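You operate a simulated robot arm through the tools that you are given. There is no shell and no other tool. Be economical: measure what you need, move in short steps, check, and stop when the job is done.

The job below is to be done with a simulated robot arm. You get a single attempt, and the scene is never put back.

## Task
Guide the yellow boat in: buoys out, lighthouse on, slide it through and latch it to the wooden landing.
Fine: the two buoys by the lighthouse go on the squares of their colours and the black lever to ON before the boat comes in; its red latch drops over the landing's bollard.

Only the result counts: the job must be done as asked and must still hold three seconds after the hand-in. Knocking over, shifting, dropping, spilling or breaking anything else fails it.

## Robot
A 6-joint arm with a two-finger parallel gripper on a trunk, on a base that drives. Base frame: it is fixed to the floor where the robot stands at the start and does not move with it; the origin is under the middle of the robot, x ahead of it, y to its left, z up; the surface under the hand at the start is at about z = 0.76. Units: m, degrees, N and s.
With the tool pointing down near the work surface it reaches from about 0.32 to 0.84 m from the robot's upright axis, wherever it stands. Its first joint turns from -115.0 to 115.0 degrees. Places, roughly: black light lever [0.1, 0.1, 0.8]; green buoy [-1.75, 3, 0.75]; green square on the water [0.4, -0.2, 0.8]; red buoy [-1.75, 3, 0.75]; red latch of the yellow boat [0.3, -0.5, 0.8]; red square on the water [0.2, -0.2, 0.8]; wooden landing [0.3, 0.1, 0.8]. Payload 3.43 kg.
The tool frame sits at the grasp point between the pads (the TCP): z along the fingers, y along the line on which they close. The tips reach 0.034 m beyond it. The gripper opens to 0.128 m. The fingers are 0.024 m wide and 0.012 m thick; the gripper's body (0.048 by 0.13 m) begins 0.096 m behind the TCP.
Orientation is told as [roll, pitch, yaw] about the base's x, y, z axes, in that order, counted from this pose: with the fingers straight down and closing along the base's y, the tool's x points along the base's -x, its y along +y and its z along -z.

## Interface
- The arm moves only by the tool send_rows. Its argument "commands" is a list of rows, each a list of 7 numbers: the shift along the base's x, y, z in m, then the turn, a rotation vector about the base's x, y, z in degrees, then the opening, from 0 (shut) to 1 (fully open). In form: [[x, y, z, ax, ay, az, grip], ...]. A call has 1 to 20 rows; each row shifts and turns the commanded pose from where the row before left it. Each row takes 0.2 s and may step no farther than 0.05 m and 8.6 degrees from the row before; otherwise, or with a gripper value out of range, the whole call is refused. A pose out of reach is approached as far as the arm can. The call stops where the force on the tool passes 40 N (or 10 N more than at its start, if that is more) or the arm is blocked; 0.2 s more then pass. Each finger travels about 0.108 m/s and halts on what it meets, pressing with about 23 N; the grip force reading is that of the motor and also rises with nothing between the fingers. The clock runs only during rows and for 0.2 s after the last one: add rows that do not move to give the fingers time. It gives the time, the measured TCP pose, the force on the tool (base axes), the opening and the grip force at its end, in the units of the frame above (readings bear some noise), with the torque about the TCP (base axes, N m) and any sound that the robot's microphone picked up, and new pictures: "pictures" is both (left out), scene, wrist or none.
- Cameras (640 x 400 px; columns grow to the right, rows downward): "scene" is now at [-0.0301, 0.1512, 1.4408]; the picture's right is [-0.55, -0.84, 0.00], its down [-0.62, 0.40, -0.68] and it looks along [0.57, -0.37, -0.74] (base axes); focal length 241 px, centre (320, 200). "wrist" rides on the gripper at [0.076, -0.011, -0.16] in the tool frame; the picture's right is [0.15, 0.99, 0.00], its down [-0.88, 0.13, -0.46] and it looks along [-0.45, 0.07, 0.89] (tool axes); focal length 234 px, centre (320, 200). There is no depth. A picture from a camera that has moved, and an enlarged one, comes with that camera's place and axes in the base frame and with its lens.
- raise_lower(by): slides the trunk up (or, below 0, down) by that many m; the arm and the scene camera ride with it, the base frame stays. It gives what a move gives, with no picture.
- steer(legs): drives the robot by 1 to 6 legs, each [ahead, turn to the left] in m and degrees, along the robot's own axes; the way and the turn of a leg run together, so that a leg with both is an arc; at most 1.5 m and 180 degrees a leg. The arm and the cameras ride along, it lands a little off, and it stops where it bumps. It gives what a move gives, and a new picture of the scene camera.
- turn_head(pan, tilt): turns the head with the scene camera to pan (to the left, within 103 degrees either way) and tilt (down, from -29 to 69), counted from straight ahead of the robot. It gives what a move gives, and a new picture of the scene camera.
- zoom(camera, box): a new picture of the part [left, top, right, bottom] of that camera's present view, enlarged. The clock stands still meanwhile.
- job_done(): hands the job in; it is judged then, once.

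Work in short steps. Places have to be worked out from the pictures, the camera data and where the tool is seen: move nearer, look again, correct. Check each grasp and each placing, and mend what went wrong. You have 120 turns and 260 pictures in all, those below and enlarged ones among them. Open the gripper and draw the arm clear of the work before you hand the job in, unless the task says otherwise; then end with one line.

The tools are called after "Emit:" as a command line: name --pt "numbers of a row" for each row, then --argument value for the rest, lists and objects as JSON in quotes. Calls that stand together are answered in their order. send_rows: Moves the arm, as the interface text tells. Its arguments: {"type":"object","properties":{"commands":{"type":"array","items":{"type":"array","items":{"type":"number"}}},"pictures":{"type":"string","enum":["both","scene","wrist","none"]}},"required":["commands"]} The other tools are called the same way: raise_lower (by) slides the trunk up or down; steer (legs) drives the base; turn_head (pan, tilt) turns the head that bears the scene camera; zoom (camera, box) takes an enlarged picture of a part of a camera's view; job_done () hands the job in.

At the start:

```text
t: 0.0
tool_pos: [0.4706, -0.0774, 1.1827]
orientation: [-0.1, 0.0, 0.0]
contact_force: [0.1, -0.2, 0.2]
torque: [0.02, -0.02, 0.0]
grip_width: 0.128
finger_force: 0.0
trunk travel left (down, up): [-0.725, 0.065]
robot x, y, heading: [-0.0002, -0.0022, -0.0]
head pan, tilt: [-33.2, 47.5]
```

scene: 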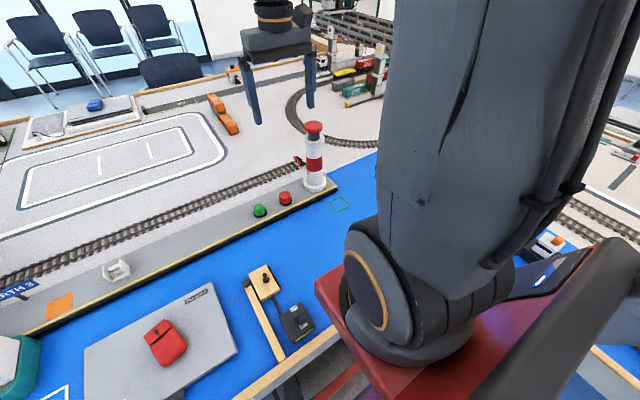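
wrist: 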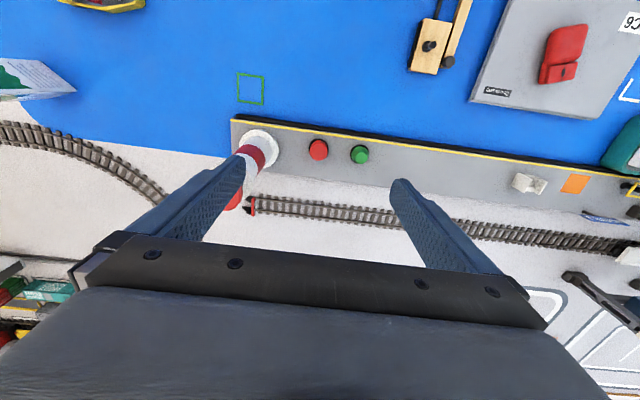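

The arm covers much of the scene picture, so I look around with the head, first further to the right, and zoom in on the landing.

Emit:
turn_head --pan -60 --tilt 50

Emit:
zoom --camera "wrist" --box '[220, 0, 640, 240]'

Emit:
turn_head --pan 0 --tilt 60

```text
t: 0.9
tool_pos: [0.4699, -0.0779, 1.1831]
orientation: [-0.1, -0.1, 0.0]
contact_force: [0.6, 0.2, -1.1]
torque: [-0.05, -0.01, 0.03]
grip_width: 0.1278
finger_force: 0.0
trunk travel left (down, up): [-0.725, 0.065]
robot x, y, heading: [0.0008, -0.0002, 0.0]
head pan, tilt: [-60.0, 50.0]
camera scene: at [-0.0579, 0.1279, 1.4374], right [-0.87, -0.5, 0.0], down [-0.38, 0.66, -0.64], along [0.32, -0.56, -0.77], focal length 241 px, centre (320, 200)
```

scene: 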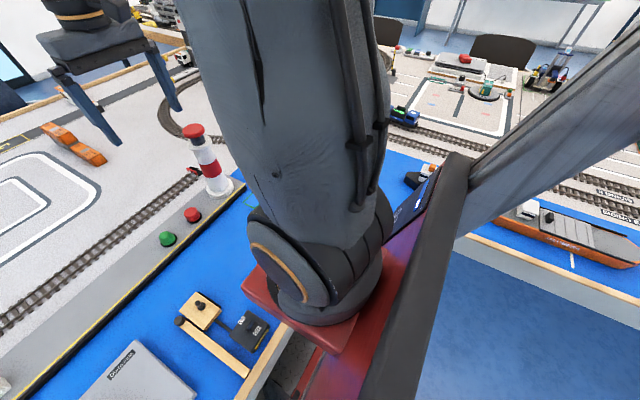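

```text
1.52 times, centred on (430, 120) of wrist
camera zoom: at [0.3949, -0.0882, 1.342], right [-0.15, 0.99, 0.0], down [0.88, 0.13, 0.46], along [0.45, 0.07, -0.89], focal length 357 px, centre (152, 322)
```

zoom: 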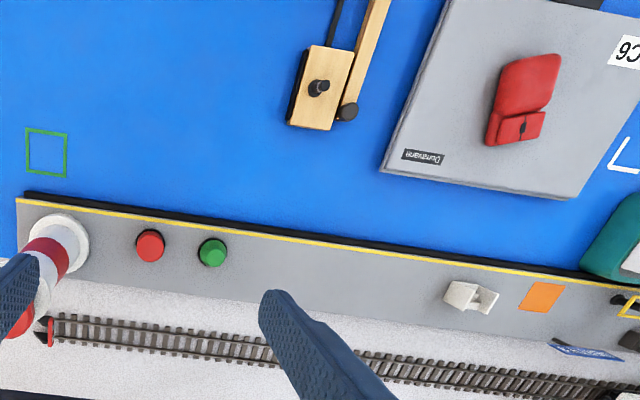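

```text
t: 2.2
tool_pos: [0.471, -0.0772, 1.1828]
orientation: [0.0, 0.0, 0.0]
contact_force: [0.9, 0.3, 0.2]
torque: [0.01, 0.01, 0.05]
grip_width: 0.1283
finger_force: 0.0
trunk travel left (down, up): [-0.725, 0.065]
robot x, y, heading: [0.0026, 0.0019, -0.1]
head pan, tilt: [0.0, 60.0]
camera scene: at [-0.0298, 0.1946, 1.4248], right [0.0, -1.0, 0.0], down [-0.87, 0.0, -0.5], along [0.5, 0.0, -0.87], focal length 241 px, centre (320, 200)
```

scene: 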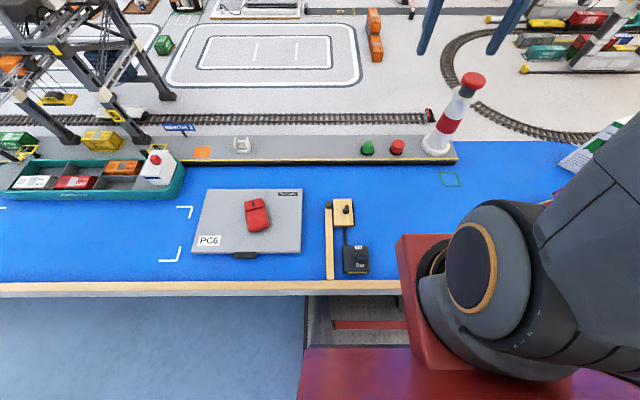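

The head picture shows the landing with its bollard near [0.30, 0.13], the lever box near [0.15, 0.10], and the buoys near [0.54, -0.07] and [0.53, 0.03]. The boat is hidden behind the arm, so I move the arm over to the right to view it with the wrist camera.

Emit:
send_rows --pt "-0.02 -0.04 0 0 0 0 1" --pt "-0.02 -0.04 0 0 0 0 1" --pt "-0.02 -0.04 0 0 0 0 1" --pt "-0.02 -0.04 0 0 0 0 1" --pt "-0.02 -0.04 0 0 0 0 1" --pt "-0.02 -0.04 0 0 0 0 1" --pt "-0.02 -0.04 0 0 0 0 1" --pt "-0.02 -0.04 0 0 0 0 1" --pt "0 0 0 0 0 0 1"

```text
t: 4.2
tool_pos: [0.3141, -0.3974, 1.185]
orientation: [0.0, 0.0, 0.0]
contact_force: [0.3, -0.3, 0.5]
torque: [0.03, -0.01, 0.03]
grip_width: 0.1281
finger_force: 0.1
trunk travel left (down, up): [-0.725, 0.065]
robot x, y, heading: [0.0004, 0.0025, 0.1]
head pan, tilt: [0.0, 60.0]
camera scene: at [-0.0298, 0.1944, 1.4248], right [0.0, -1.0, 0.0], down [-0.87, 0.0, -0.5], along [0.5, 0.0, -0.87], focal length 241 px, centre (320, 200)
camera wrist: at [0.2375, -0.4092, 1.3432], right [-0.15, 0.99, 0.0], down [0.88, 0.13, 0.46], along [0.45, 0.07, -0.89], focal length 234 px, centre (320, 200)
```

scene: 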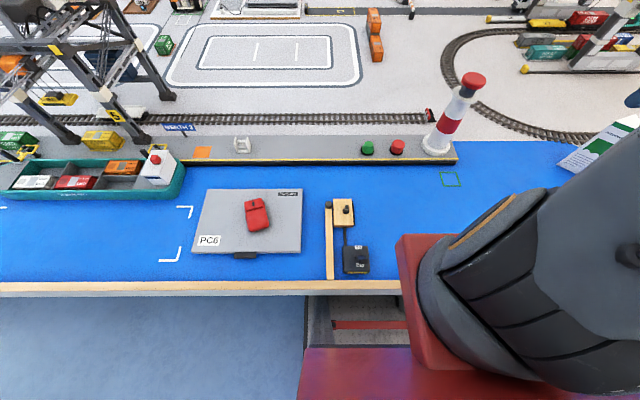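
wrist: 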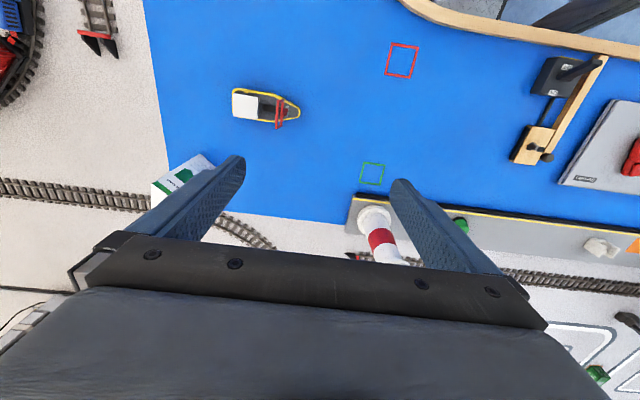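

Emit:
zoom --camera "wrist" --box '[210, 70, 330, 145]'

Emit:
zoom --camera "wrist" --box '[480, 40, 640, 200]'

Emit:
zoom --camera "scene" --box '[300, 180, 400, 290]'

```text
5.33 times, centred on (270, 108) of wrist
camera zoom: at [0.2375, -0.4092, 1.3432], right [-0.15, 0.99, 0.0], down [0.88, 0.13, 0.46], along [0.45, 0.07, -0.89], focal length 1249 px, centre (587, 693)
```

zoom: 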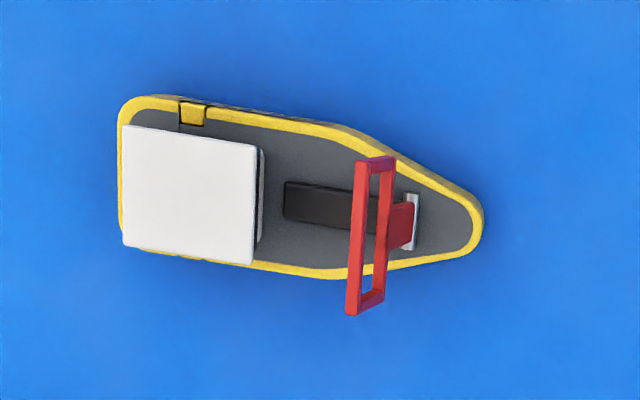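

```text
2.50 times, centred on (560, 120) of wrist
camera zoom: at [0.2375, -0.4092, 1.3432], right [-0.15, 0.99, 0.0], down [0.88, 0.13, 0.46], along [0.45, 0.07, -0.89], focal length 585 px, centre (-280, 400)
```

zoom: 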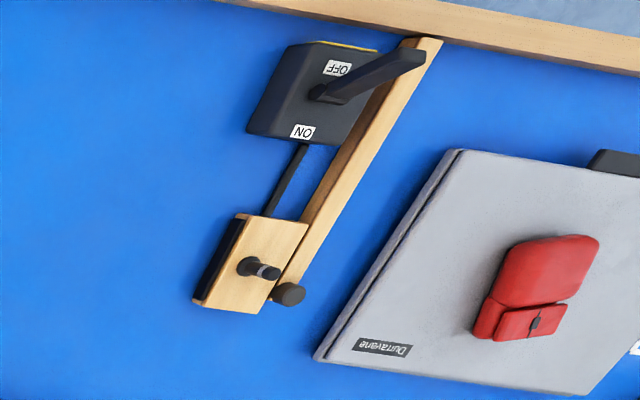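

```text
3.64 times, centred on (350, 235) of scene
camera zoom: at [-0.0298, 0.1944, 1.4248], right [0.0, -1.0, 0.0], down [-0.87, 0.0, -0.5], along [0.5, 0.0, -0.87], focal length 877 px, centre (211, 73)
```

zoom: 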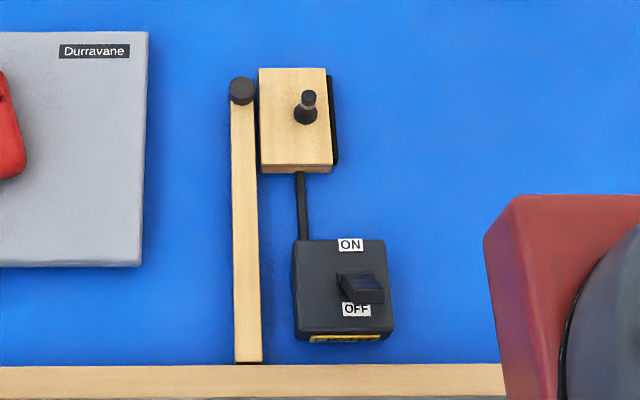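

The boat lies near [0.31, -0.52] with its bow toward +y and its red loop latch raised; the gate squares are near x 0.2 and x 0.4. I go to the buoys first and stop above the green one to measure it.

Emit:
send_rows --pt "0.014 0.043 0 0 0 0 1" --pt "0.014 0.043 0 0 0 0 1" --pt "0.014 0.043 0 0 0 0 1" --pt "0.014 0.043 0 0 0 0 1" --pt "0.014 0.043 0 0 0 0 1" --pt "0.014 0.043 0 0 0 0 1" --pt "0.014 0.043 0 0 0 0 1" --pt "0.014 0.043 0 0 0 0 1" --pt "0.014 0.043 0 0 0 0 1" --pt "0.014 0.04 -0.04 0 0 0 1" --pt "0 0 -0.04 0 0 0 1" --pt "0 0 -0.04 0 0 0 1" --pt "0 0 0 0 0 0 1"

Emit:
zoom --camera "scene" --box '[320, 60, 520, 210]'

```text
refused: row 10 steps farther than a row can; nothing moved
```

```text
2.67 times, centred on (420, 135) of scene
camera zoom: at [-0.0298, 0.1944, 1.4248], right [0.0, -1.0, 0.0], down [-0.87, 0.0, -0.5], along [0.5, 0.0, -0.87], focal length 643 px, centre (53, 373)
```

zoom: 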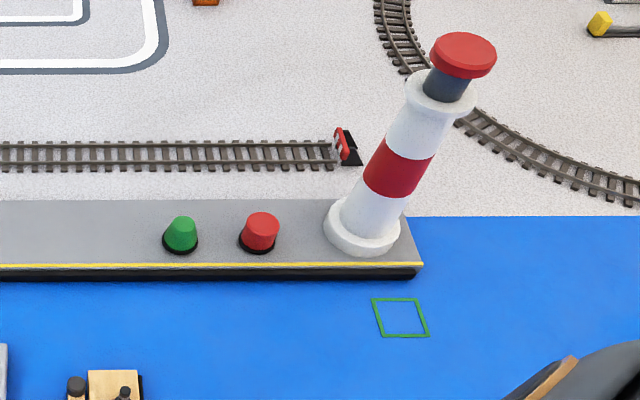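

One row was too long; I split it and send the move again.

Emit:
send_rows --pt "0.014 0.043 0 0 0 0 1" --pt "0.014 0.043 0 0 0 0 1" --pt "0.014 0.043 0 0 0 0 1" --pt "0.014 0.043 0 0 0 0 1" --pt "0.014 0.043 0 0 0 0 1" --pt "0.014 0.043 0 0 0 0 1" --pt "0.014 0.043 0 0 0 0 1" --pt "0.014 0.043 0 0 0 0 1" --pt "0.014 0.043 0 0 0 0 1" --pt "0.014 0.04 0 0 0 0 1" --pt "0 0 -0.04 0 0 0 1" --pt "0 0 -0.04 0 0 0 1" --pt "0 0 -0.04 0 0 0 1" --pt "0 0 0 0 0 0 1"

```text
t: 7.2
tool_pos: [0.4504, 0.0303, 1.0621]
orientation: [0.0, -0.1, 0.0]
contact_force: [1.4, -0.2, 0.2]
torque: [-0.05, -0.02, -0.01]
grip_width: 0.1279
finger_force: 0.0
trunk travel left (down, up): [-0.725, 0.065]
robot x, y, heading: [0.0001, 0.0007, -0.1]
head pan, tilt: [0.0, 60.0]
camera scene: at [-0.0298, 0.1946, 1.4248], right [0.0, -1.0, 0.0], down [-0.87, 0.0, -0.5], along [0.5, 0.0, -0.87], focal length 241 px, centre (320, 200)
camera wrist: at [0.3743, 0.0191, 1.2214], right [-0.15, 0.99, 0.0], down [0.88, 0.13, 0.46], along [0.45, 0.07, -0.89], focal length 234 px, centre (320, 200)
```

scene: 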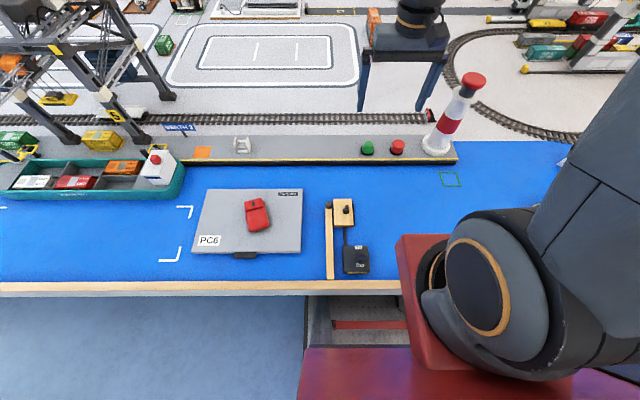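
wrist: 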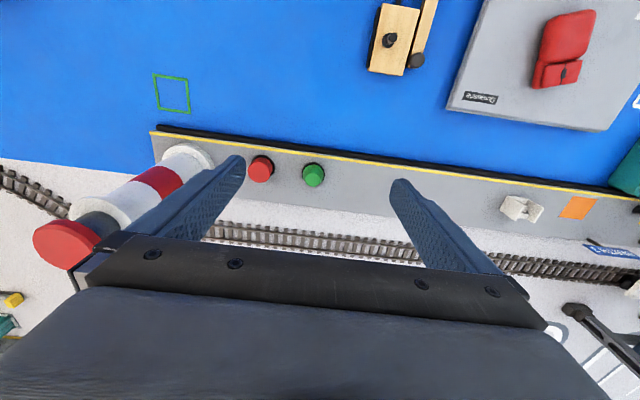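

Ray estimates put green at about [0.530, 0.030] and red at about [0.535, -0.066]. I centre over green with a narrower opening and come down partway to look.

Emit:
send_rows --pt "0.04 0 0 0 0 0 0.6" --pt "0.04 0 0 0 0 0 0.6" --pt "0 0 -0.04 0 0 0 0.6" --pt "0 0 -0.04 0 0 0 0.6" --pt "0 0 -0.04 0 0 0 0.6" --pt "0 0 -0.04 0 0 0 0.6" --pt "0 0 -0.03 0 0 0 0.6" --pt "0 0 0 0 0 0 0.6"

Emit:
zoom --camera "wrist" --box '[180, 60, 460, 240]'

Emit:
zoom --camera "scene" --box '[320, 20, 520, 190]'

```text
t: 9.0
tool_pos: [0.5334, 0.031, 0.8715]
orientation: [0.0, 0.0, 0.0]
contact_force: [0.4, -0.6, 0.1]
torque: [-0.02, 0.04, 0.0]
grip_width: 0.0771
finger_force: 0.1
trunk travel left (down, up): [-0.725, 0.065]
robot x, y, heading: [-0.0027, 0.0009, 0.1]
head pan, tilt: [0.0, 60.0]
camera scene: at [-0.0298, 0.1946, 1.4248], right [0.0, -1.0, 0.0], down [-0.87, 0.0, -0.5], along [0.5, 0.0, -0.87], focal length 241 px, centre (320, 200)
camera wrist: at [0.456, 0.0198, 1.0309], right [-0.15, 0.99, 0.0], down [0.88, 0.13, 0.46], along [0.45, 0.07, -0.89], focal length 234 px, centre (320, 200)
```

scene: 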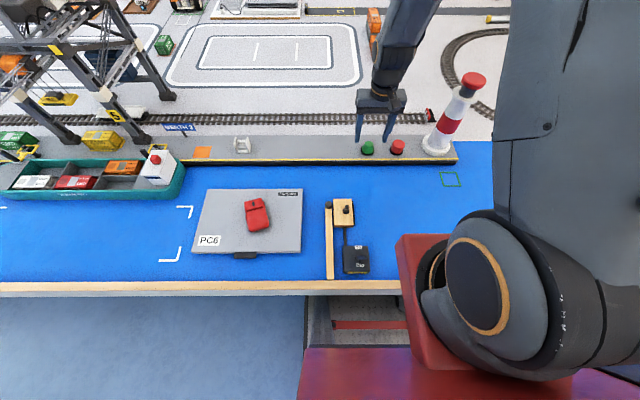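
wrist: 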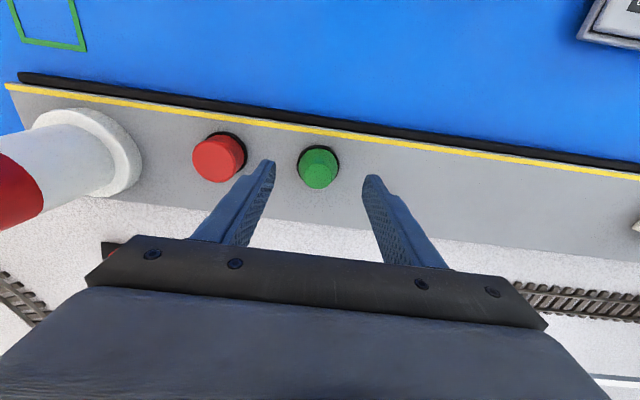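

```text
2.22 times, centred on (320, 150) of wrist
camera zoom: at [0.456, 0.0198, 1.0309], right [-0.15, 0.99, 0.0], down [0.88, 0.13, 0.46], along [0.45, 0.07, -0.89], focal length 520 px, centre (320, 311)
```

zoom: 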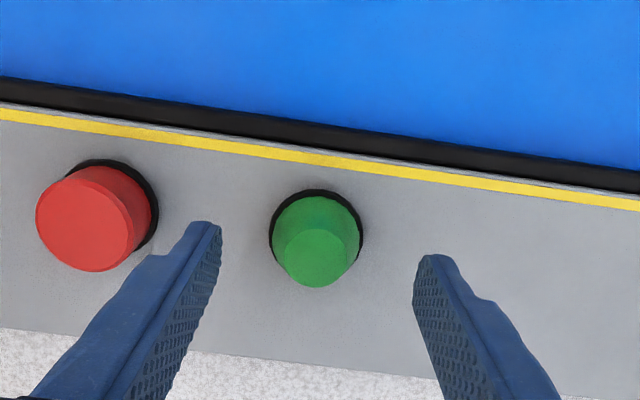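

```text
2.35 times, centred on (420, 105) of scene
camera zoom: at [-0.0298, 0.1946, 1.4248], right [0.0, -1.0, 0.0], down [-0.87, 0.0, -0.5], along [0.5, 0.0, -0.87], focal length 568 px, centre (85, 424)
```

zoom: 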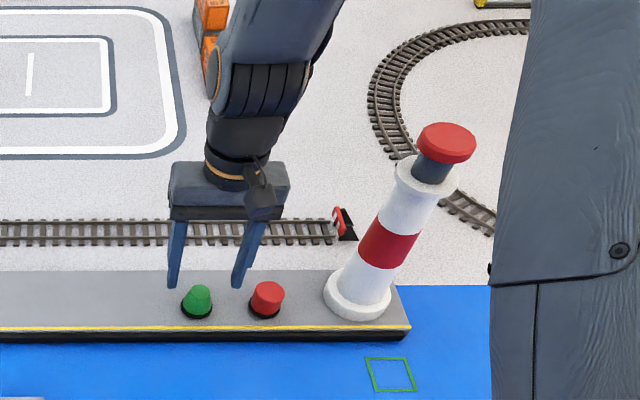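

The green buoy's base is at about [0.537, 0.031], quay top near z 0.782, and the buoy is about 4 cm high. I come down around it and close.

Emit:
send_rows --pt "0.004 0 -0.025 0 0 0 0.6" --pt "0 0 -0.023 0 0 0 0.6" --pt "0 0 0 0 0 0 0.6" --pt "0 0 0 0 0 0 0.4" --pt "0 0 0 0 0 0 0.2" --pt "0 0 0 0 0 0 0.2" --pt "0 0 0 0 0 0 0.2" --pictures "wrist"

```text
t: 10.6
tool_pos: [0.5342, 0.0299, 0.8229]
orientation: [-0.1, 0.0, 0.0]
contact_force: [-0.2, -0.6, 0.2]
torque: [-0.03, -0.01, 0.0]
grip_width: 0.041
finger_force: 23.0
trunk travel left (down, up): [-0.725, 0.065]
robot x, y, heading: [0.0012, 0.005, -0.1]
head pan, tilt: [0.0, 60.0]
camera wrist: at [0.4585, 0.0196, 0.9825], right [-0.15, 0.99, 0.0], down [0.88, 0.13, 0.46], along [0.45, 0.07, -0.89], focal length 234 px, centre (320, 200)
```

wrist: 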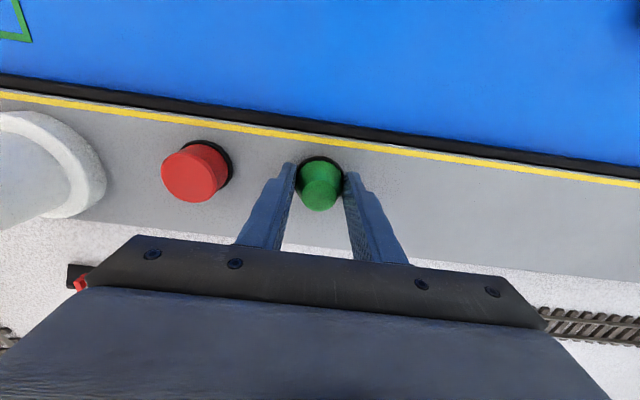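

Gripped at 41 mm. I lift a little and check that it holds.

Emit:
send_rows --pt "0 0 0.02 0 0 0 0.15" --pt "0 0 0.03 0 0 0 0.15" --pt "0 0 0 0 0 0 0.15" --pictures "wrist"

Emit:
zoom --camera "wrist" --box '[220, 100, 420, 240]'

```text
t: 11.4
tool_pos: [0.534, 0.0293, 0.8743]
orientation: [0.0, 0.0, 0.0]
contact_force: [-0.5, 0.6, -1.3]
torque: [-0.03, -0.01, 0.01]
grip_width: 0.041
finger_force: 23.3
trunk travel left (down, up): [-0.725, 0.065]
robot x, y, heading: [0.0008, 0.0014, -0.2]
head pan, tilt: [0.0, 60.0]
camera wrist: at [0.4594, 0.0178, 1.0335], right [-0.15, 0.99, 0.0], down [0.88, 0.13, 0.46], along [0.45, 0.07, -0.89], focal length 234 px, centre (320, 200)
```

wrist: 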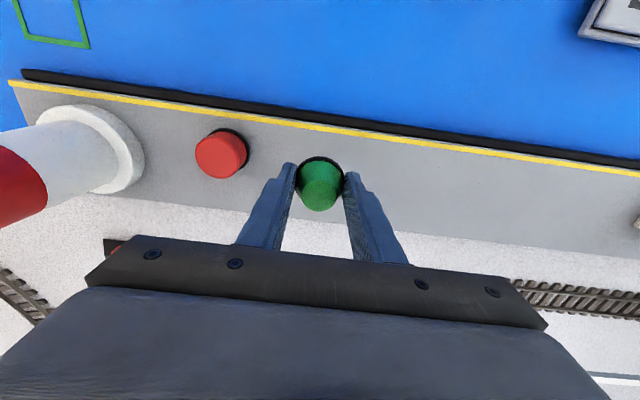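

```text
2.86 times, centred on (320, 170) of wrist
camera zoom: at [0.4594, 0.0178, 1.0335], right [-0.15, 0.99, 0.0], down [0.88, 0.13, 0.46], along [0.45, 0.07, -0.89], focal length 669 px, centre (320, 286)
```

zoom: 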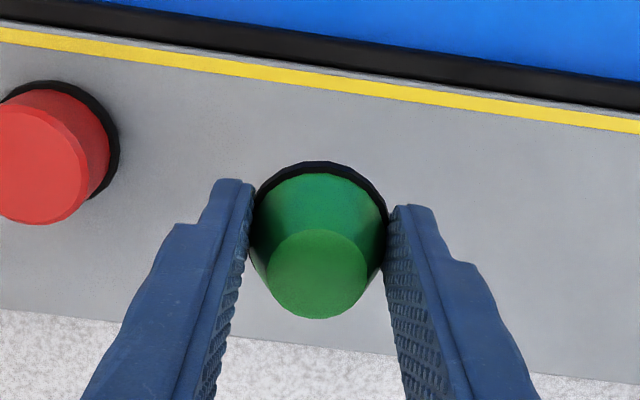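

The buoy is held upright and centred. Two views agree that the green square is centred at about [0.433, -0.2375]; I back off toward -x, then slide over to it at a safe height.

Emit:
send_rows --pt "-0.04 0 0.02 0 0 0 0.15" --pt "-0.04 0 0.02 0 0 0 0.15" --pt "-0.02 -0.03 0 0 0 0 0.15" --pt "0 -0.047 0 0 0 0 0.15" --pt "0 -0.047 0 0 0 0 0.15" --pt "0 -0.047 0 0 0 0 0.15" --pt "0 -0.047 0 0 0 0 0.15" --pt "0 -0.048 0 0 0 0 0.15" --pt "0 0 0 0 0 0 0.15"

Emit:
turn_head --pan -20 --tilt 50

```text
t: 13.4
tool_pos: [0.4346, -0.2385, 0.9151]
orientation: [0.0, 0.1, 0.0]
contact_force: [-0.6, -0.5, -0.8]
torque: [-0.02, -0.05, 0.0]
grip_width: 0.0408
finger_force: 23.3
trunk travel left (down, up): [-0.725, 0.065]
robot x, y, heading: [-0.0001, 0.0007, -0.0]
head pan, tilt: [0.0, 60.0]
camera scene: at [-0.0298, 0.1945, 1.4248], right [0.0, -1.0, 0.0], down [-0.87, 0.0, -0.5], along [0.5, 0.0, -0.87], focal length 241 px, centre (320, 200)
camera wrist: at [0.3587, -0.2487, 1.0739], right [-0.15, 0.99, 0.0], down [0.88, 0.13, 0.46], along [0.45, 0.07, -0.89], focal length 234 px, centre (320, 200)
```

scene: 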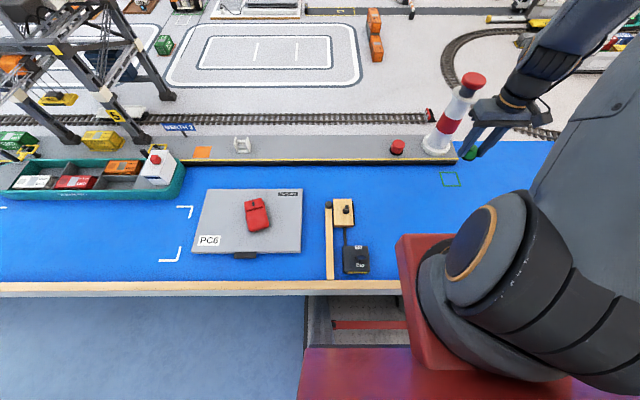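
wrist: 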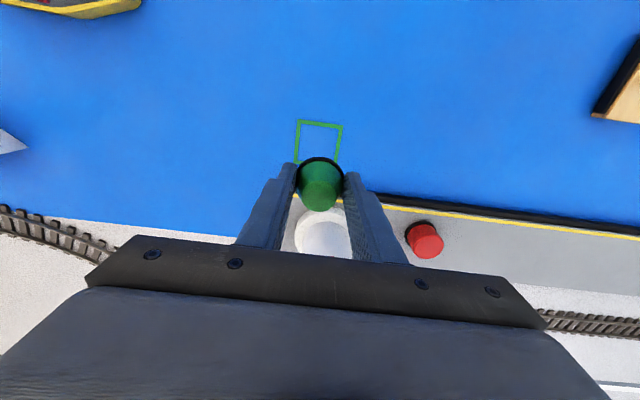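

```text
t: 14.2
tool_pos: [0.4341, -0.2367, 0.9153]
orientation: [0.0, 0.1, 0.0]
contact_force: [0.2, 0.4, -0.7]
torque: [0.01, 0.01, 0.0]
grip_width: 0.0407
finger_force: 23.1
trunk travel left (down, up): [-0.725, 0.065]
robot x, y, heading: [-0.0035, 0.0017, 0.1]
head pan, tilt: [-20.0, 50.0]
camera scene: at [-0.0241, 0.1683, 1.4373], right [-0.34, -0.94, 0.0], down [-0.72, 0.26, -0.64], along [0.6, -0.22, -0.77], focal length 241 px, centre (320, 200)
```

scene: 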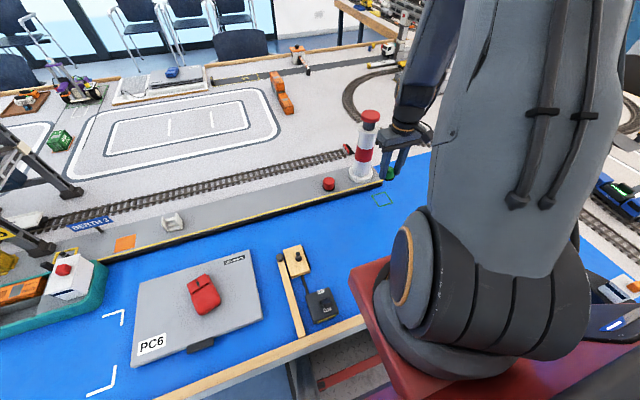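

The wrist view confirms the square at about [0.432, -0.238]. I zoom to judge the gap to the lighthouse before descending.

Emit:
zoom --camera "scene" --box '[320, 70, 460, 220]'

```text
2.67 times, centred on (390, 145) of scene
camera zoom: at [-0.0241, 0.1683, 1.4373], right [-0.34, -0.94, 0.0], down [-0.72, 0.26, -0.64], along [0.6, -0.22, -0.77], focal length 643 px, centre (133, 347)
```

zoom: 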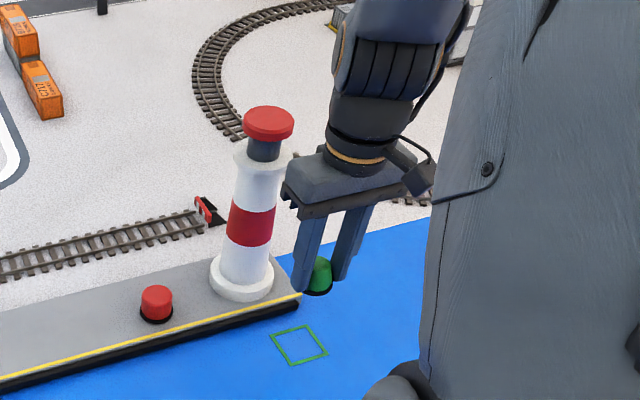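

The lighthouse axis is at about [0.547, -0.207] and its tower about 3 cm in radius, which leaves enough room. I lower the green buoy onto the square, with the last part slow.

Emit:
send_rows --pt "-0.001 0 -0.04 0 0 0 0.15" --pt "0 0 -0.04 0 0 0 0.15" --pt "0 0 -0.02 0 0 0 0.15" --pt "0 0 -0.006 0 0 0 0.15" --pt "0 0 0 0 0 0 0.15" --pictures "wrist"

```text
t: 15.4
tool_pos: [0.4345, -0.236, 0.8085]
orientation: [0.1, 0.0, 0.0]
contact_force: [-1.1, -0.3, 0.3]
torque: [0.01, -0.02, 0.03]
grip_width: 0.0411
finger_force: 22.8
trunk travel left (down, up): [-0.725, 0.065]
robot x, y, heading: [0.0007, 0.0022, -0.3]
head pan, tilt: [-20.0, 50.0]
camera wrist: at [0.358, -0.247, 0.9673], right [-0.15, 0.99, 0.0], down [0.88, 0.13, 0.46], along [0.45, 0.07, -0.89], focal length 234 px, centre (320, 200)
```

wrist: 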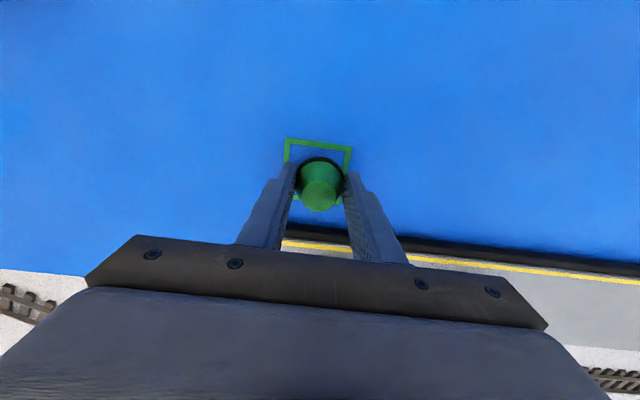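

Nearly there; I go down in small steps until the force shows contact.

Emit:
send_rows --pt "-0.001 -0.001 -0.003 0 0 0 0.15" --pt "0 0 0 0 0 0 0.15" --pictures "none"

Emit:
send_rows --pt "0 0 -0.003 0 0 0 0.15" --pt "0 0 0 0 0 0 0.15" --pictures "wrist"

Emit:
zoom --camera "wrist" --box '[240, 110, 400, 230]'

```text
t: 16.0
tool_pos: [0.4328, -0.2364, 0.8049]
orientation: [-0.1, 0.0, -0.1]
contact_force: [-0.6, 0.4, -0.4]
torque: [0.0, 0.01, 0.0]
grip_width: 0.0407
finger_force: 22.3
trunk travel left (down, up): [-0.725, 0.065]
robot x, y, heading: [-0.0003, 0.0011, -0.1]
head pan, tilt: [-20.0, 50.0]
```

```text
t: 16.6
tool_pos: [0.4329, -0.2374, 0.803]
orientation: [0.0, 0.0, 0.0]
contact_force: [0.0, 1.5, 12.1]
torque: [0.12, -0.02, 0.03]
grip_width: 0.0408
finger_force: 23.0
trunk travel left (down, up): [-0.725, 0.065]
robot x, y, heading: [-0.0021, -0.0037, -0.3]
head pan, tilt: [-20.0, 50.0]
camera wrist: at [0.3573, -0.2485, 0.9622], right [-0.15, 0.99, 0.0], down [0.88, 0.13, 0.46], along [0.45, 0.07, -0.89], focal length 234 px, centre (320, 200)
```

wrist: 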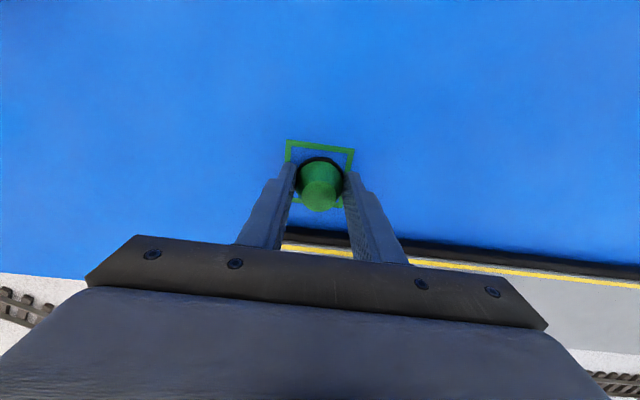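

```text
3.33 times, centred on (320, 170) of wrist
camera zoom: at [0.3573, -0.2485, 0.9622], right [-0.15, 0.99, 0.0], down [0.88, 0.13, 0.46], along [0.45, 0.07, -0.89], focal length 781 px, centre (320, 300)
```

zoom: 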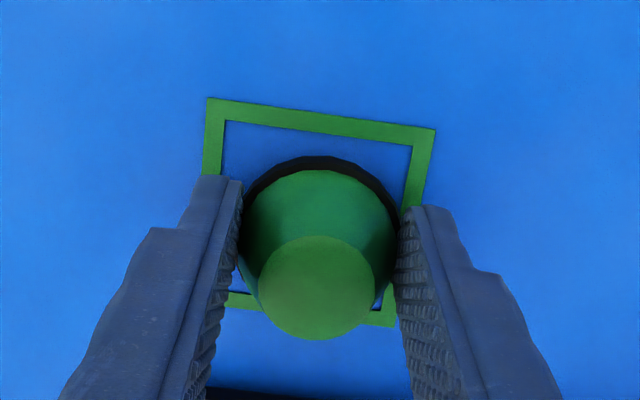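

Touchdown at 12 N with the buoy inside the square. I release it, rise and look.

Emit:
send_rows --pt "0 0 0.002 0 0 0 0.15" --pt "0 0 0 0 0 0 0.4" --pt "0 0 0 0 0 0 0.6" --pt "0 0 0 0 0 0 0.6" --pt "0 0 0.04 0 0 0 0.6" --pt "0 0 0.04 0 0 0 0.6" --pt "0 0 0.02 0 0 0 0.6" --pt "0 0 0 0 0 0 0.6" --pictures "wrist"

Emit:
zoom --camera "wrist" --box '[240, 90, 400, 210]'

```text
t: 18.4
tool_pos: [0.433, -0.2365, 0.9056]
orientation: [-0.1, 0.1, 0.0]
contact_force: [-0.1, 0.4, -0.2]
torque: [-0.02, 0.0, 0.03]
grip_width: 0.0765
finger_force: 0.1
trunk travel left (down, up): [-0.725, 0.065]
robot x, y, heading: [0.0011, -0.0021, 0.0]
head pan, tilt: [-20.0, 50.0]
camera wrist: at [0.3572, -0.2479, 1.0641], right [-0.15, 0.99, 0.0], down [0.88, 0.13, 0.46], along [0.45, 0.07, -0.89], focal length 234 px, centre (320, 200)
```

wrist: 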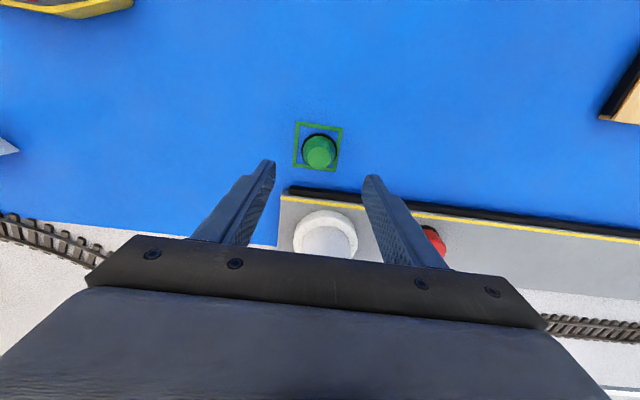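

```text
3.33 times, centred on (320, 150) of wrist
camera zoom: at [0.3572, -0.2479, 1.0641], right [-0.15, 0.99, 0.0], down [0.88, 0.13, 0.46], along [0.45, 0.07, -0.89], focal length 781 px, centre (320, 367)
```

zoom: 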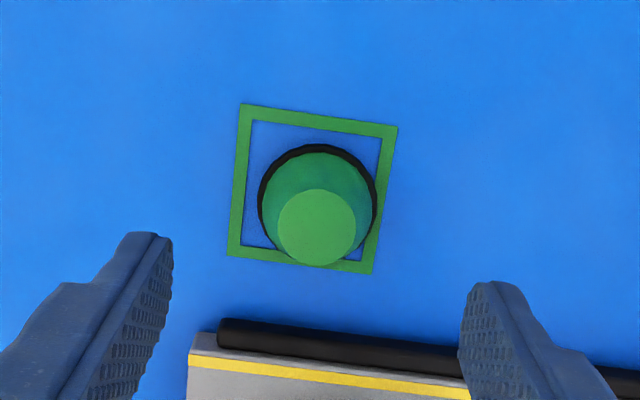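

The green buoy stands inside its square. Now I go to the red buoy, approaching from -x clear of the lighthouse.

Emit:
send_rows --pt "0 0.045 0 0 0 0 0.6" --pt "0 0.045 0 0 0 0 0.6" --pt "0 0.045 0 0 0 0 0.6" --pt "0 0.037 0 0 0 0 0.6" --pt "0.04 0 0 0 0 0 0.6" --pt "0.04 0 -0.015 0 0 0 0.6" --pt "0.022 0 -0.015 0 0 0 0.6" --pt "0 0 0 0 0 0 0.6"

Emit:
zoom --camera "wrist" --box '[220, 90, 420, 230]'

Emit:
zoom --camera "scene" --box '[280, 40, 440, 220]'

```text
t: 20.2
tool_pos: [0.5346, -0.0663, 0.8747]
orientation: [0.0, -0.1, 0.0]
contact_force: [0.4, 0.4, -0.1]
torque: [-0.01, -0.02, -0.01]
grip_width: 0.0766
finger_force: 0.0
trunk travel left (down, up): [-0.725, 0.065]
robot x, y, heading: [0.0011, -0.0004, -0.4]
head pan, tilt: [-20.0, 50.0]
camera scene: at [-0.0241, 0.1683, 1.4374], right [-0.34, -0.94, 0.0], down [-0.72, 0.26, -0.64], along [0.6, -0.22, -0.77], focal length 241 px, centre (320, 200)
camera wrist: at [0.4596, -0.0773, 1.0338], right [-0.15, 0.99, 0.0], down [0.88, 0.13, 0.46], along [0.45, 0.07, -0.89], focal length 234 px, centre (320, 200)
```

scene: 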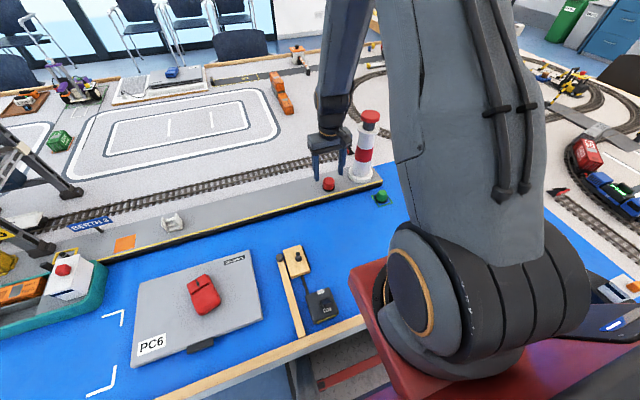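
wrist: 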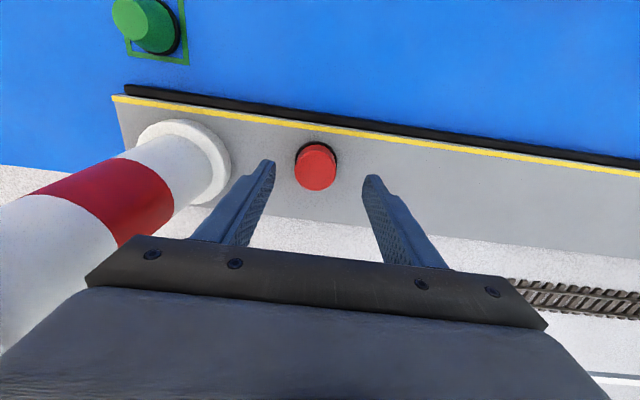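

```text
2.86 times, centred on (320, 160) of wrist
camera zoom: at [0.4596, -0.0773, 1.0338], right [-0.15, 0.99, 0.0], down [0.88, 0.13, 0.46], along [0.45, 0.07, -0.89], focal length 669 px, centre (320, 314)
```

zoom: 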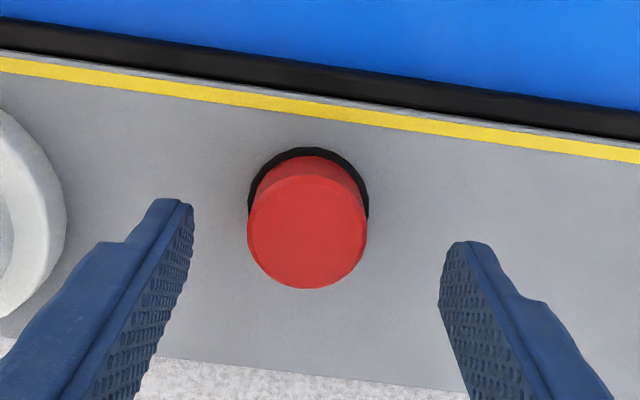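

```text
2.22 times, centred on (360, 130) of scene
camera zoom: at [-0.0241, 0.1683, 1.4374], right [-0.34, -0.94, 0.0], down [-0.72, 0.26, -0.64], along [0.6, -0.22, -0.77], focal length 536 px, centre (231, 356)
```

zoom: 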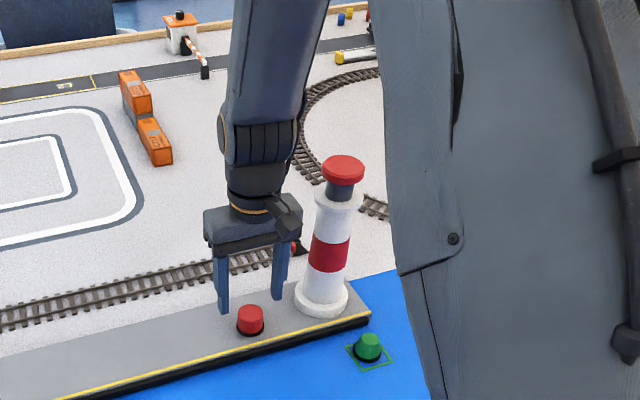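

Red base is at about [0.538, -0.0695]. I make a small correction, come down around it and close.

Emit:
send_rows --pt "0.003 -0.003 -0.025 0 0 0 0.6" --pt "0 0 -0.025 0 0 0 0.6" --pt "0 0 0 0 0 0 0.6" --pt "0 0 0 0 0 0 0.4" --pt "0 0 0 0 0 0 0.2" --pt "0 0 0 0 0 0 0.15" --pt "0 0 0 0 0 0 0.15" --pt "0 0 0.025 0 0 0 0.15" --pt "0 0 0.03 0 0 0 0.15" --pt "0 0 0 0 0 0 0.15" --pictures "wrist"

Emit:
zoom --camera "wrist" --box '[220, 100, 420, 240]'

```text
t: 22.4
tool_pos: [0.5363, -0.0688, 0.8788]
orientation: [0.0, 0.0, 0.0]
contact_force: [0.5, -0.6, -0.5]
torque: [0.0, 0.01, 0.0]
grip_width: 0.0407
finger_force: 22.2
trunk travel left (down, up): [-0.725, 0.065]
robot x, y, heading: [0.0021, -0.0014, -0.1]
head pan, tilt: [-20.0, 50.0]
camera wrist: at [0.4607, -0.0799, 1.0384], right [-0.15, 0.99, 0.0], down [0.88, 0.13, 0.46], along [0.45, 0.07, -0.89], focal length 234 px, centre (320, 200)
```

wrist: 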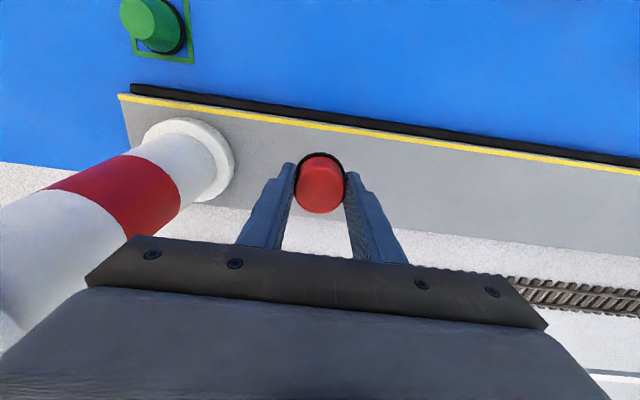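

```text
2.86 times, centred on (320, 170) of wrist
camera zoom: at [0.4607, -0.0799, 1.0384], right [-0.15, 0.99, 0.0], down [0.88, 0.13, 0.46], along [0.45, 0.07, -0.89], focal length 669 px, centre (320, 286)
```

zoom: 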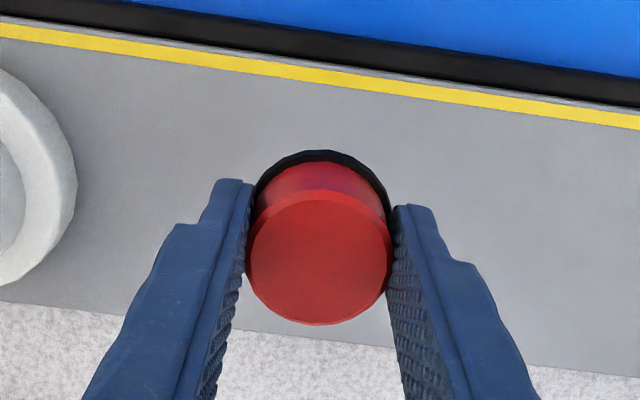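

Red buoy held upright. The red square works out at about [0.175, -0.240], near the inner limit of reach; I carry the buoy there at height and see whether the arm gets to it.

Emit:
send_rows --pt "-0.04 0 0.02 0 0 0 0.15" --pt "-0.04 0 0.02 0 0 0 0.15" --pt "-0.045 0 0 0 0 0 0.15" --pt "-0.045 0 0 0 0 0 0.15" --pt "-0.04 0 0 0 0 0 0.15" --pt "-0.03 -0.035 0 0 0 0 0.15" --pt "-0.03 -0.035 0 0 0 0 0.15" --pt "-0.03 -0.035 0 0 0 0 0.15" --pt "-0.03 -0.035 0 0 0 0 0.15" --pt "-0.031 -0.031 0 0 0 0 0.15" --pt "0 0 0 0 0 0 0.15" --pt "0 0 0 0 0 0 0.15"

```text
t: 25.0
tool_pos: [0.2096, -0.2538, 0.9136]
orientation: [0.0, 0.0, 0.0]
contact_force: [0.0, 0.6, -0.3]
torque: [0.03, 0.0, -0.01]
grip_width: 0.0405
finger_force: 23.1
out of reach, approached as far as the arm can: row 6, 7, 8
trunk travel left (down, up): [-0.725, 0.065]
robot x, y, heading: [-0.0017, 0.001, -0.1]
head pan, tilt: [-20.0, 50.0]
camera scene: at [-0.0242, 0.1681, 1.4374], right [-0.34, -0.94, 0.0], down [-0.72, 0.26, -0.64], along [0.6, -0.22, -0.77], focal length 241 px, centre (320, 200)
camera wrist: at [0.1341, -0.2649, 1.0724], right [-0.15, 0.99, 0.0], down [0.88, 0.13, 0.46], along [0.45, 0.07, -0.89], focal length 234 px, centre (320, 200)
```

scene: 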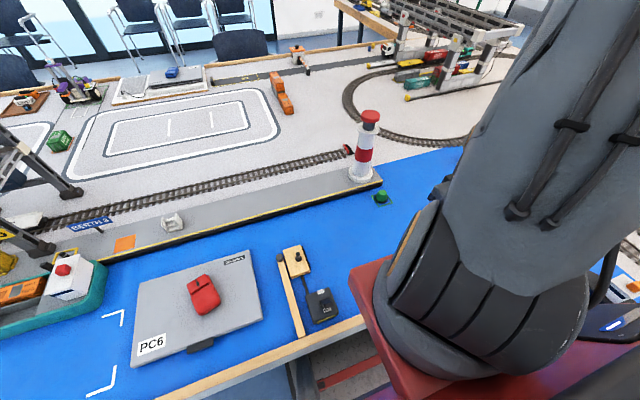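
wrist: 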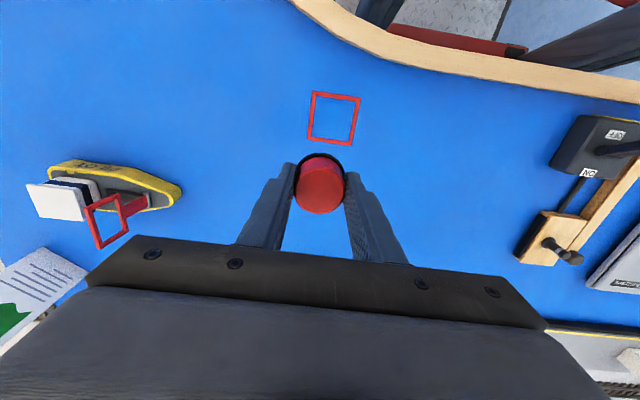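

The arm stops about 4 cm short, and the lever is also inside the inner limit, so I'd like to back the robot up 0.2 m. First a look to the side and behind.

Emit:
turn_head --pan 103 --tilt 35

Emit:
turn_head --pan -103 --tilt 35

```text
t: 27.1
tool_pos: [0.2101, -0.2542, 0.9135]
orientation: [0.0, 0.0, 0.1]
contact_force: [-0.2, 0.3, -0.7]
torque: [0.02, 0.02, 0.0]
grip_width: 0.0405
finger_force: 23.0
trunk travel left (down, up): [-0.725, 0.065]
robot x, y, heading: [0.001, -0.0011, 0.3]
head pan, tilt: [103.0, 35.0]
camera scene: at [-0.1162, 0.2803, 1.4591], right [0.97, 0.22, 0.0], down [0.13, -0.56, -0.82], along [-0.18, 0.8, -0.57], focal length 241 px, centre (320, 200)
```

scene: 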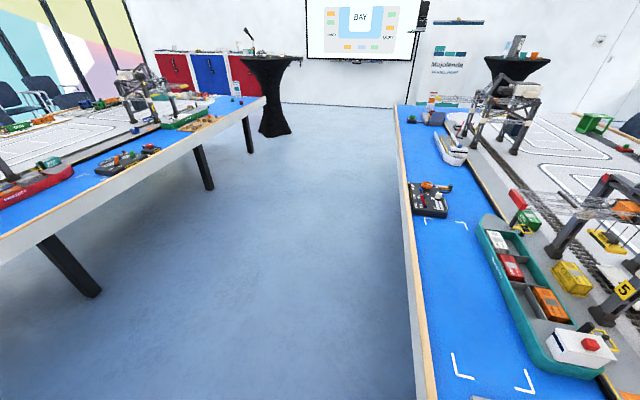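

```text
t: 30.1
tool_pos: [0.2109, -0.2536, 0.9134]
orientation: [0.1, 0.1, 0.0]
contact_force: [-0.2, -1.9, -1.1]
torque: [-0.02, 0.02, -0.02]
grip_width: 0.0406
finger_force: 23.0
trunk travel left (down, up): [-0.725, 0.065]
robot x, y, heading: [-0.0006, -0.0034, 0.2]
head pan, tilt: [-103.0, 35.0]
camera scene: at [-0.1163, 0.1087, 1.4591], right [-0.97, 0.22, 0.0], down [0.13, 0.56, -0.82], along [-0.18, -0.8, -0.57], focal length 241 px, centre (320, 200)
```

scene: 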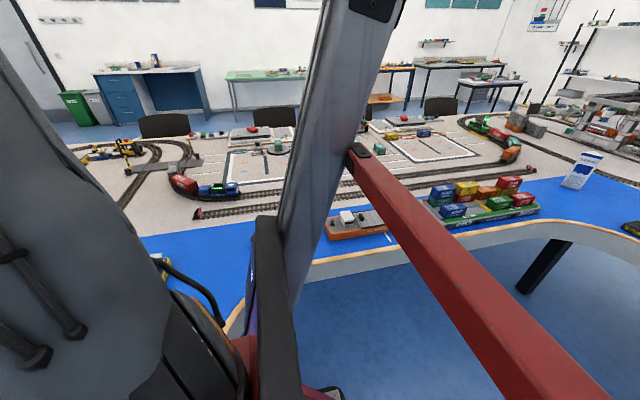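

The aisle behind is more than a metre wide, so backing up 0.2 m is safe.

Emit:
steer --legs '[[-0.2, 0]]'

Emit:
turn_head --pan -20 --tilt 50

```text
t: 31.7
tool_pos: [0.0103, -0.2529, 0.9129]
orientation: [0.0, 0.0, 0.2]
contact_force: [-0.1, 0.4, -0.3]
torque: [0.03, 0.02, 0.01]
grip_width: 0.0405
finger_force: 23.0
trunk travel left (down, up): [-0.725, 0.065]
robot x, y, heading: [-0.1981, 0.002, -0.2]
head pan, tilt: [-103.0, 35.0]
camera scene: at [-0.3152, 0.1085, 1.4591], right [-0.97, 0.22, 0.0], down [0.13, 0.56, -0.82], along [-0.18, -0.8, -0.57], focal length 241 px, centre (320, 200)
```

scene: 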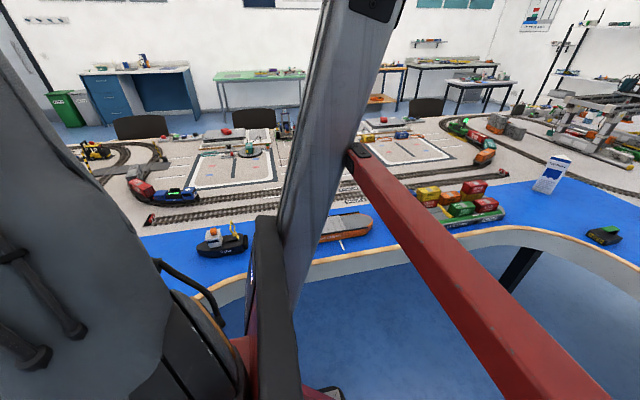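

```text
t: 33.2
tool_pos: [0.0105, -0.2537, 0.9122]
orientation: [0.0, -0.1, 0.1]
contact_force: [-0.5, -1.3, -1.6]
torque: [0.0, 0.03, -0.02]
grip_width: 0.0406
finger_force: 23.4
trunk travel left (down, up): [-0.725, 0.065]
robot x, y, heading: [-0.2038, -0.0009, -0.1]
head pan, tilt: [-20.0, 50.0]
camera scene: at [-0.2232, 0.168, 1.4374], right [-0.34, -0.94, 0.0], down [-0.72, 0.26, -0.64], along [0.6, -0.22, -0.77], focal length 241 px, centre (320, 200)
```

scene: 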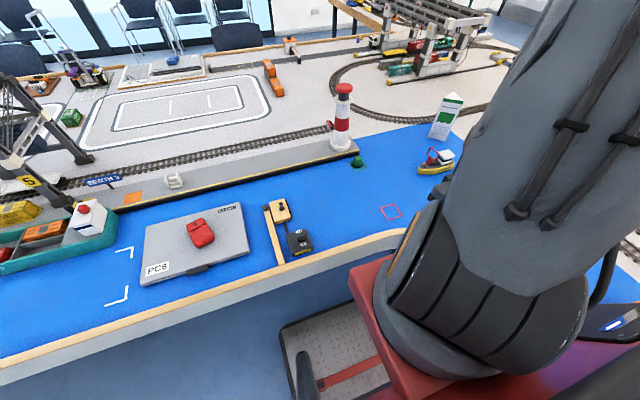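

Good, from here the head sees both the squares and the boat. I carry the red buoy to above [0.173, -0.240].

Emit:
send_rows --pt "0.041 0.0035 0 0 0 0 0.15" --pt "0.041 0.0035 0 0 0 0 0.15" --pt "0.041 0.0035 0 0 0 0 0.15" --pt "0.04 0.0035 0 0 0 0 0.15" --pt "0 0 -0.04 0 0 0 0.15" --pt "0 0 -0.03 0 0 0 0.15" --pt "0 0 0 0 0 0 0.15" --pt "0 0 0 0 0 0 0.15"

Emit:
zoom --camera "wrist" --box '[240, 90, 400, 210]'

```text
t: 35.0
tool_pos: [0.1753, -0.2401, 0.8428]
orientation: [0.0, -0.1, 0.1]
contact_force: [0.3, 0.2, -0.6]
torque: [-0.01, -0.02, -0.02]
grip_width: 0.0407
finger_force: 23.0
trunk travel left (down, up): [-0.725, 0.065]
robot x, y, heading: [-0.2022, 0.0, 0.0]
head pan, tilt: [-20.0, 50.0]
camera scene: at [-0.2231, 0.168, 1.4374], right [-0.34, -0.94, 0.0], down [-0.72, 0.26, -0.64], along [0.6, -0.22, -0.77], focal length 241 px, centre (320, 200)
camera wrist: at [0.0991, -0.2523, 1.0017], right [-0.15, 0.99, 0.0], down [0.88, 0.13, 0.46], along [0.45, 0.07, -0.89], focal length 234 px, centre (320, 200)
```

scene: 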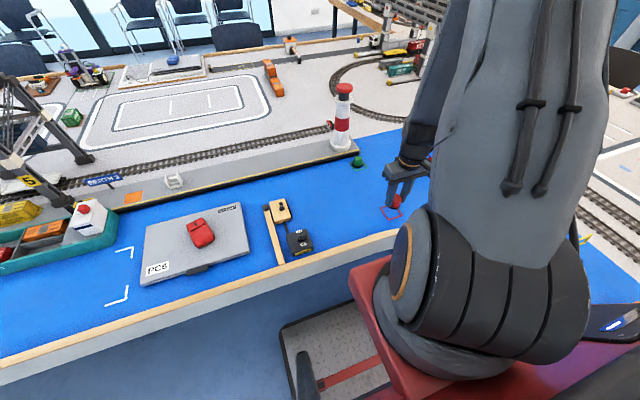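
wrist: 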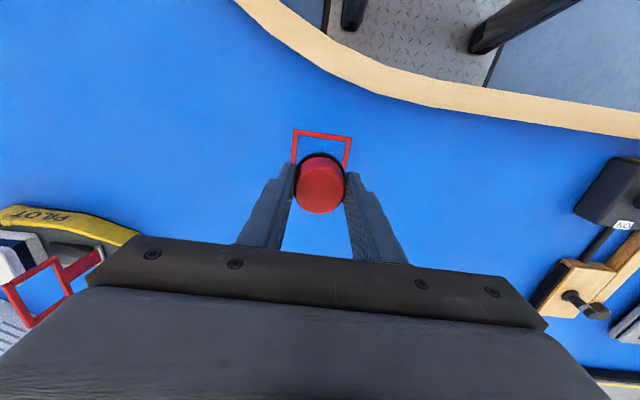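

```text
3.33 times, centred on (320, 150) of wrist
camera zoom: at [0.0991, -0.2523, 1.0017], right [-0.15, 0.99, 0.0], down [0.88, 0.13, 0.46], along [0.45, 0.07, -0.89], focal length 781 px, centre (320, 367)
```

zoom: 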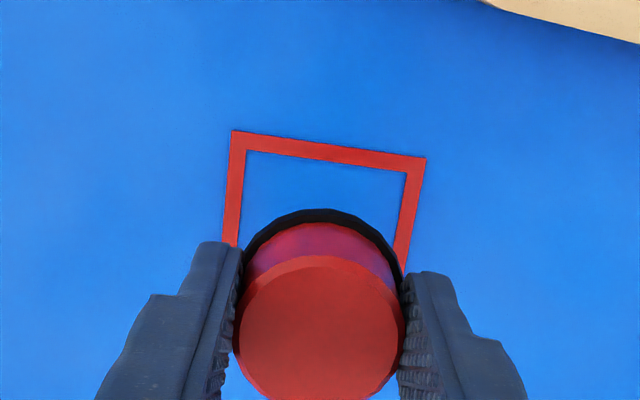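

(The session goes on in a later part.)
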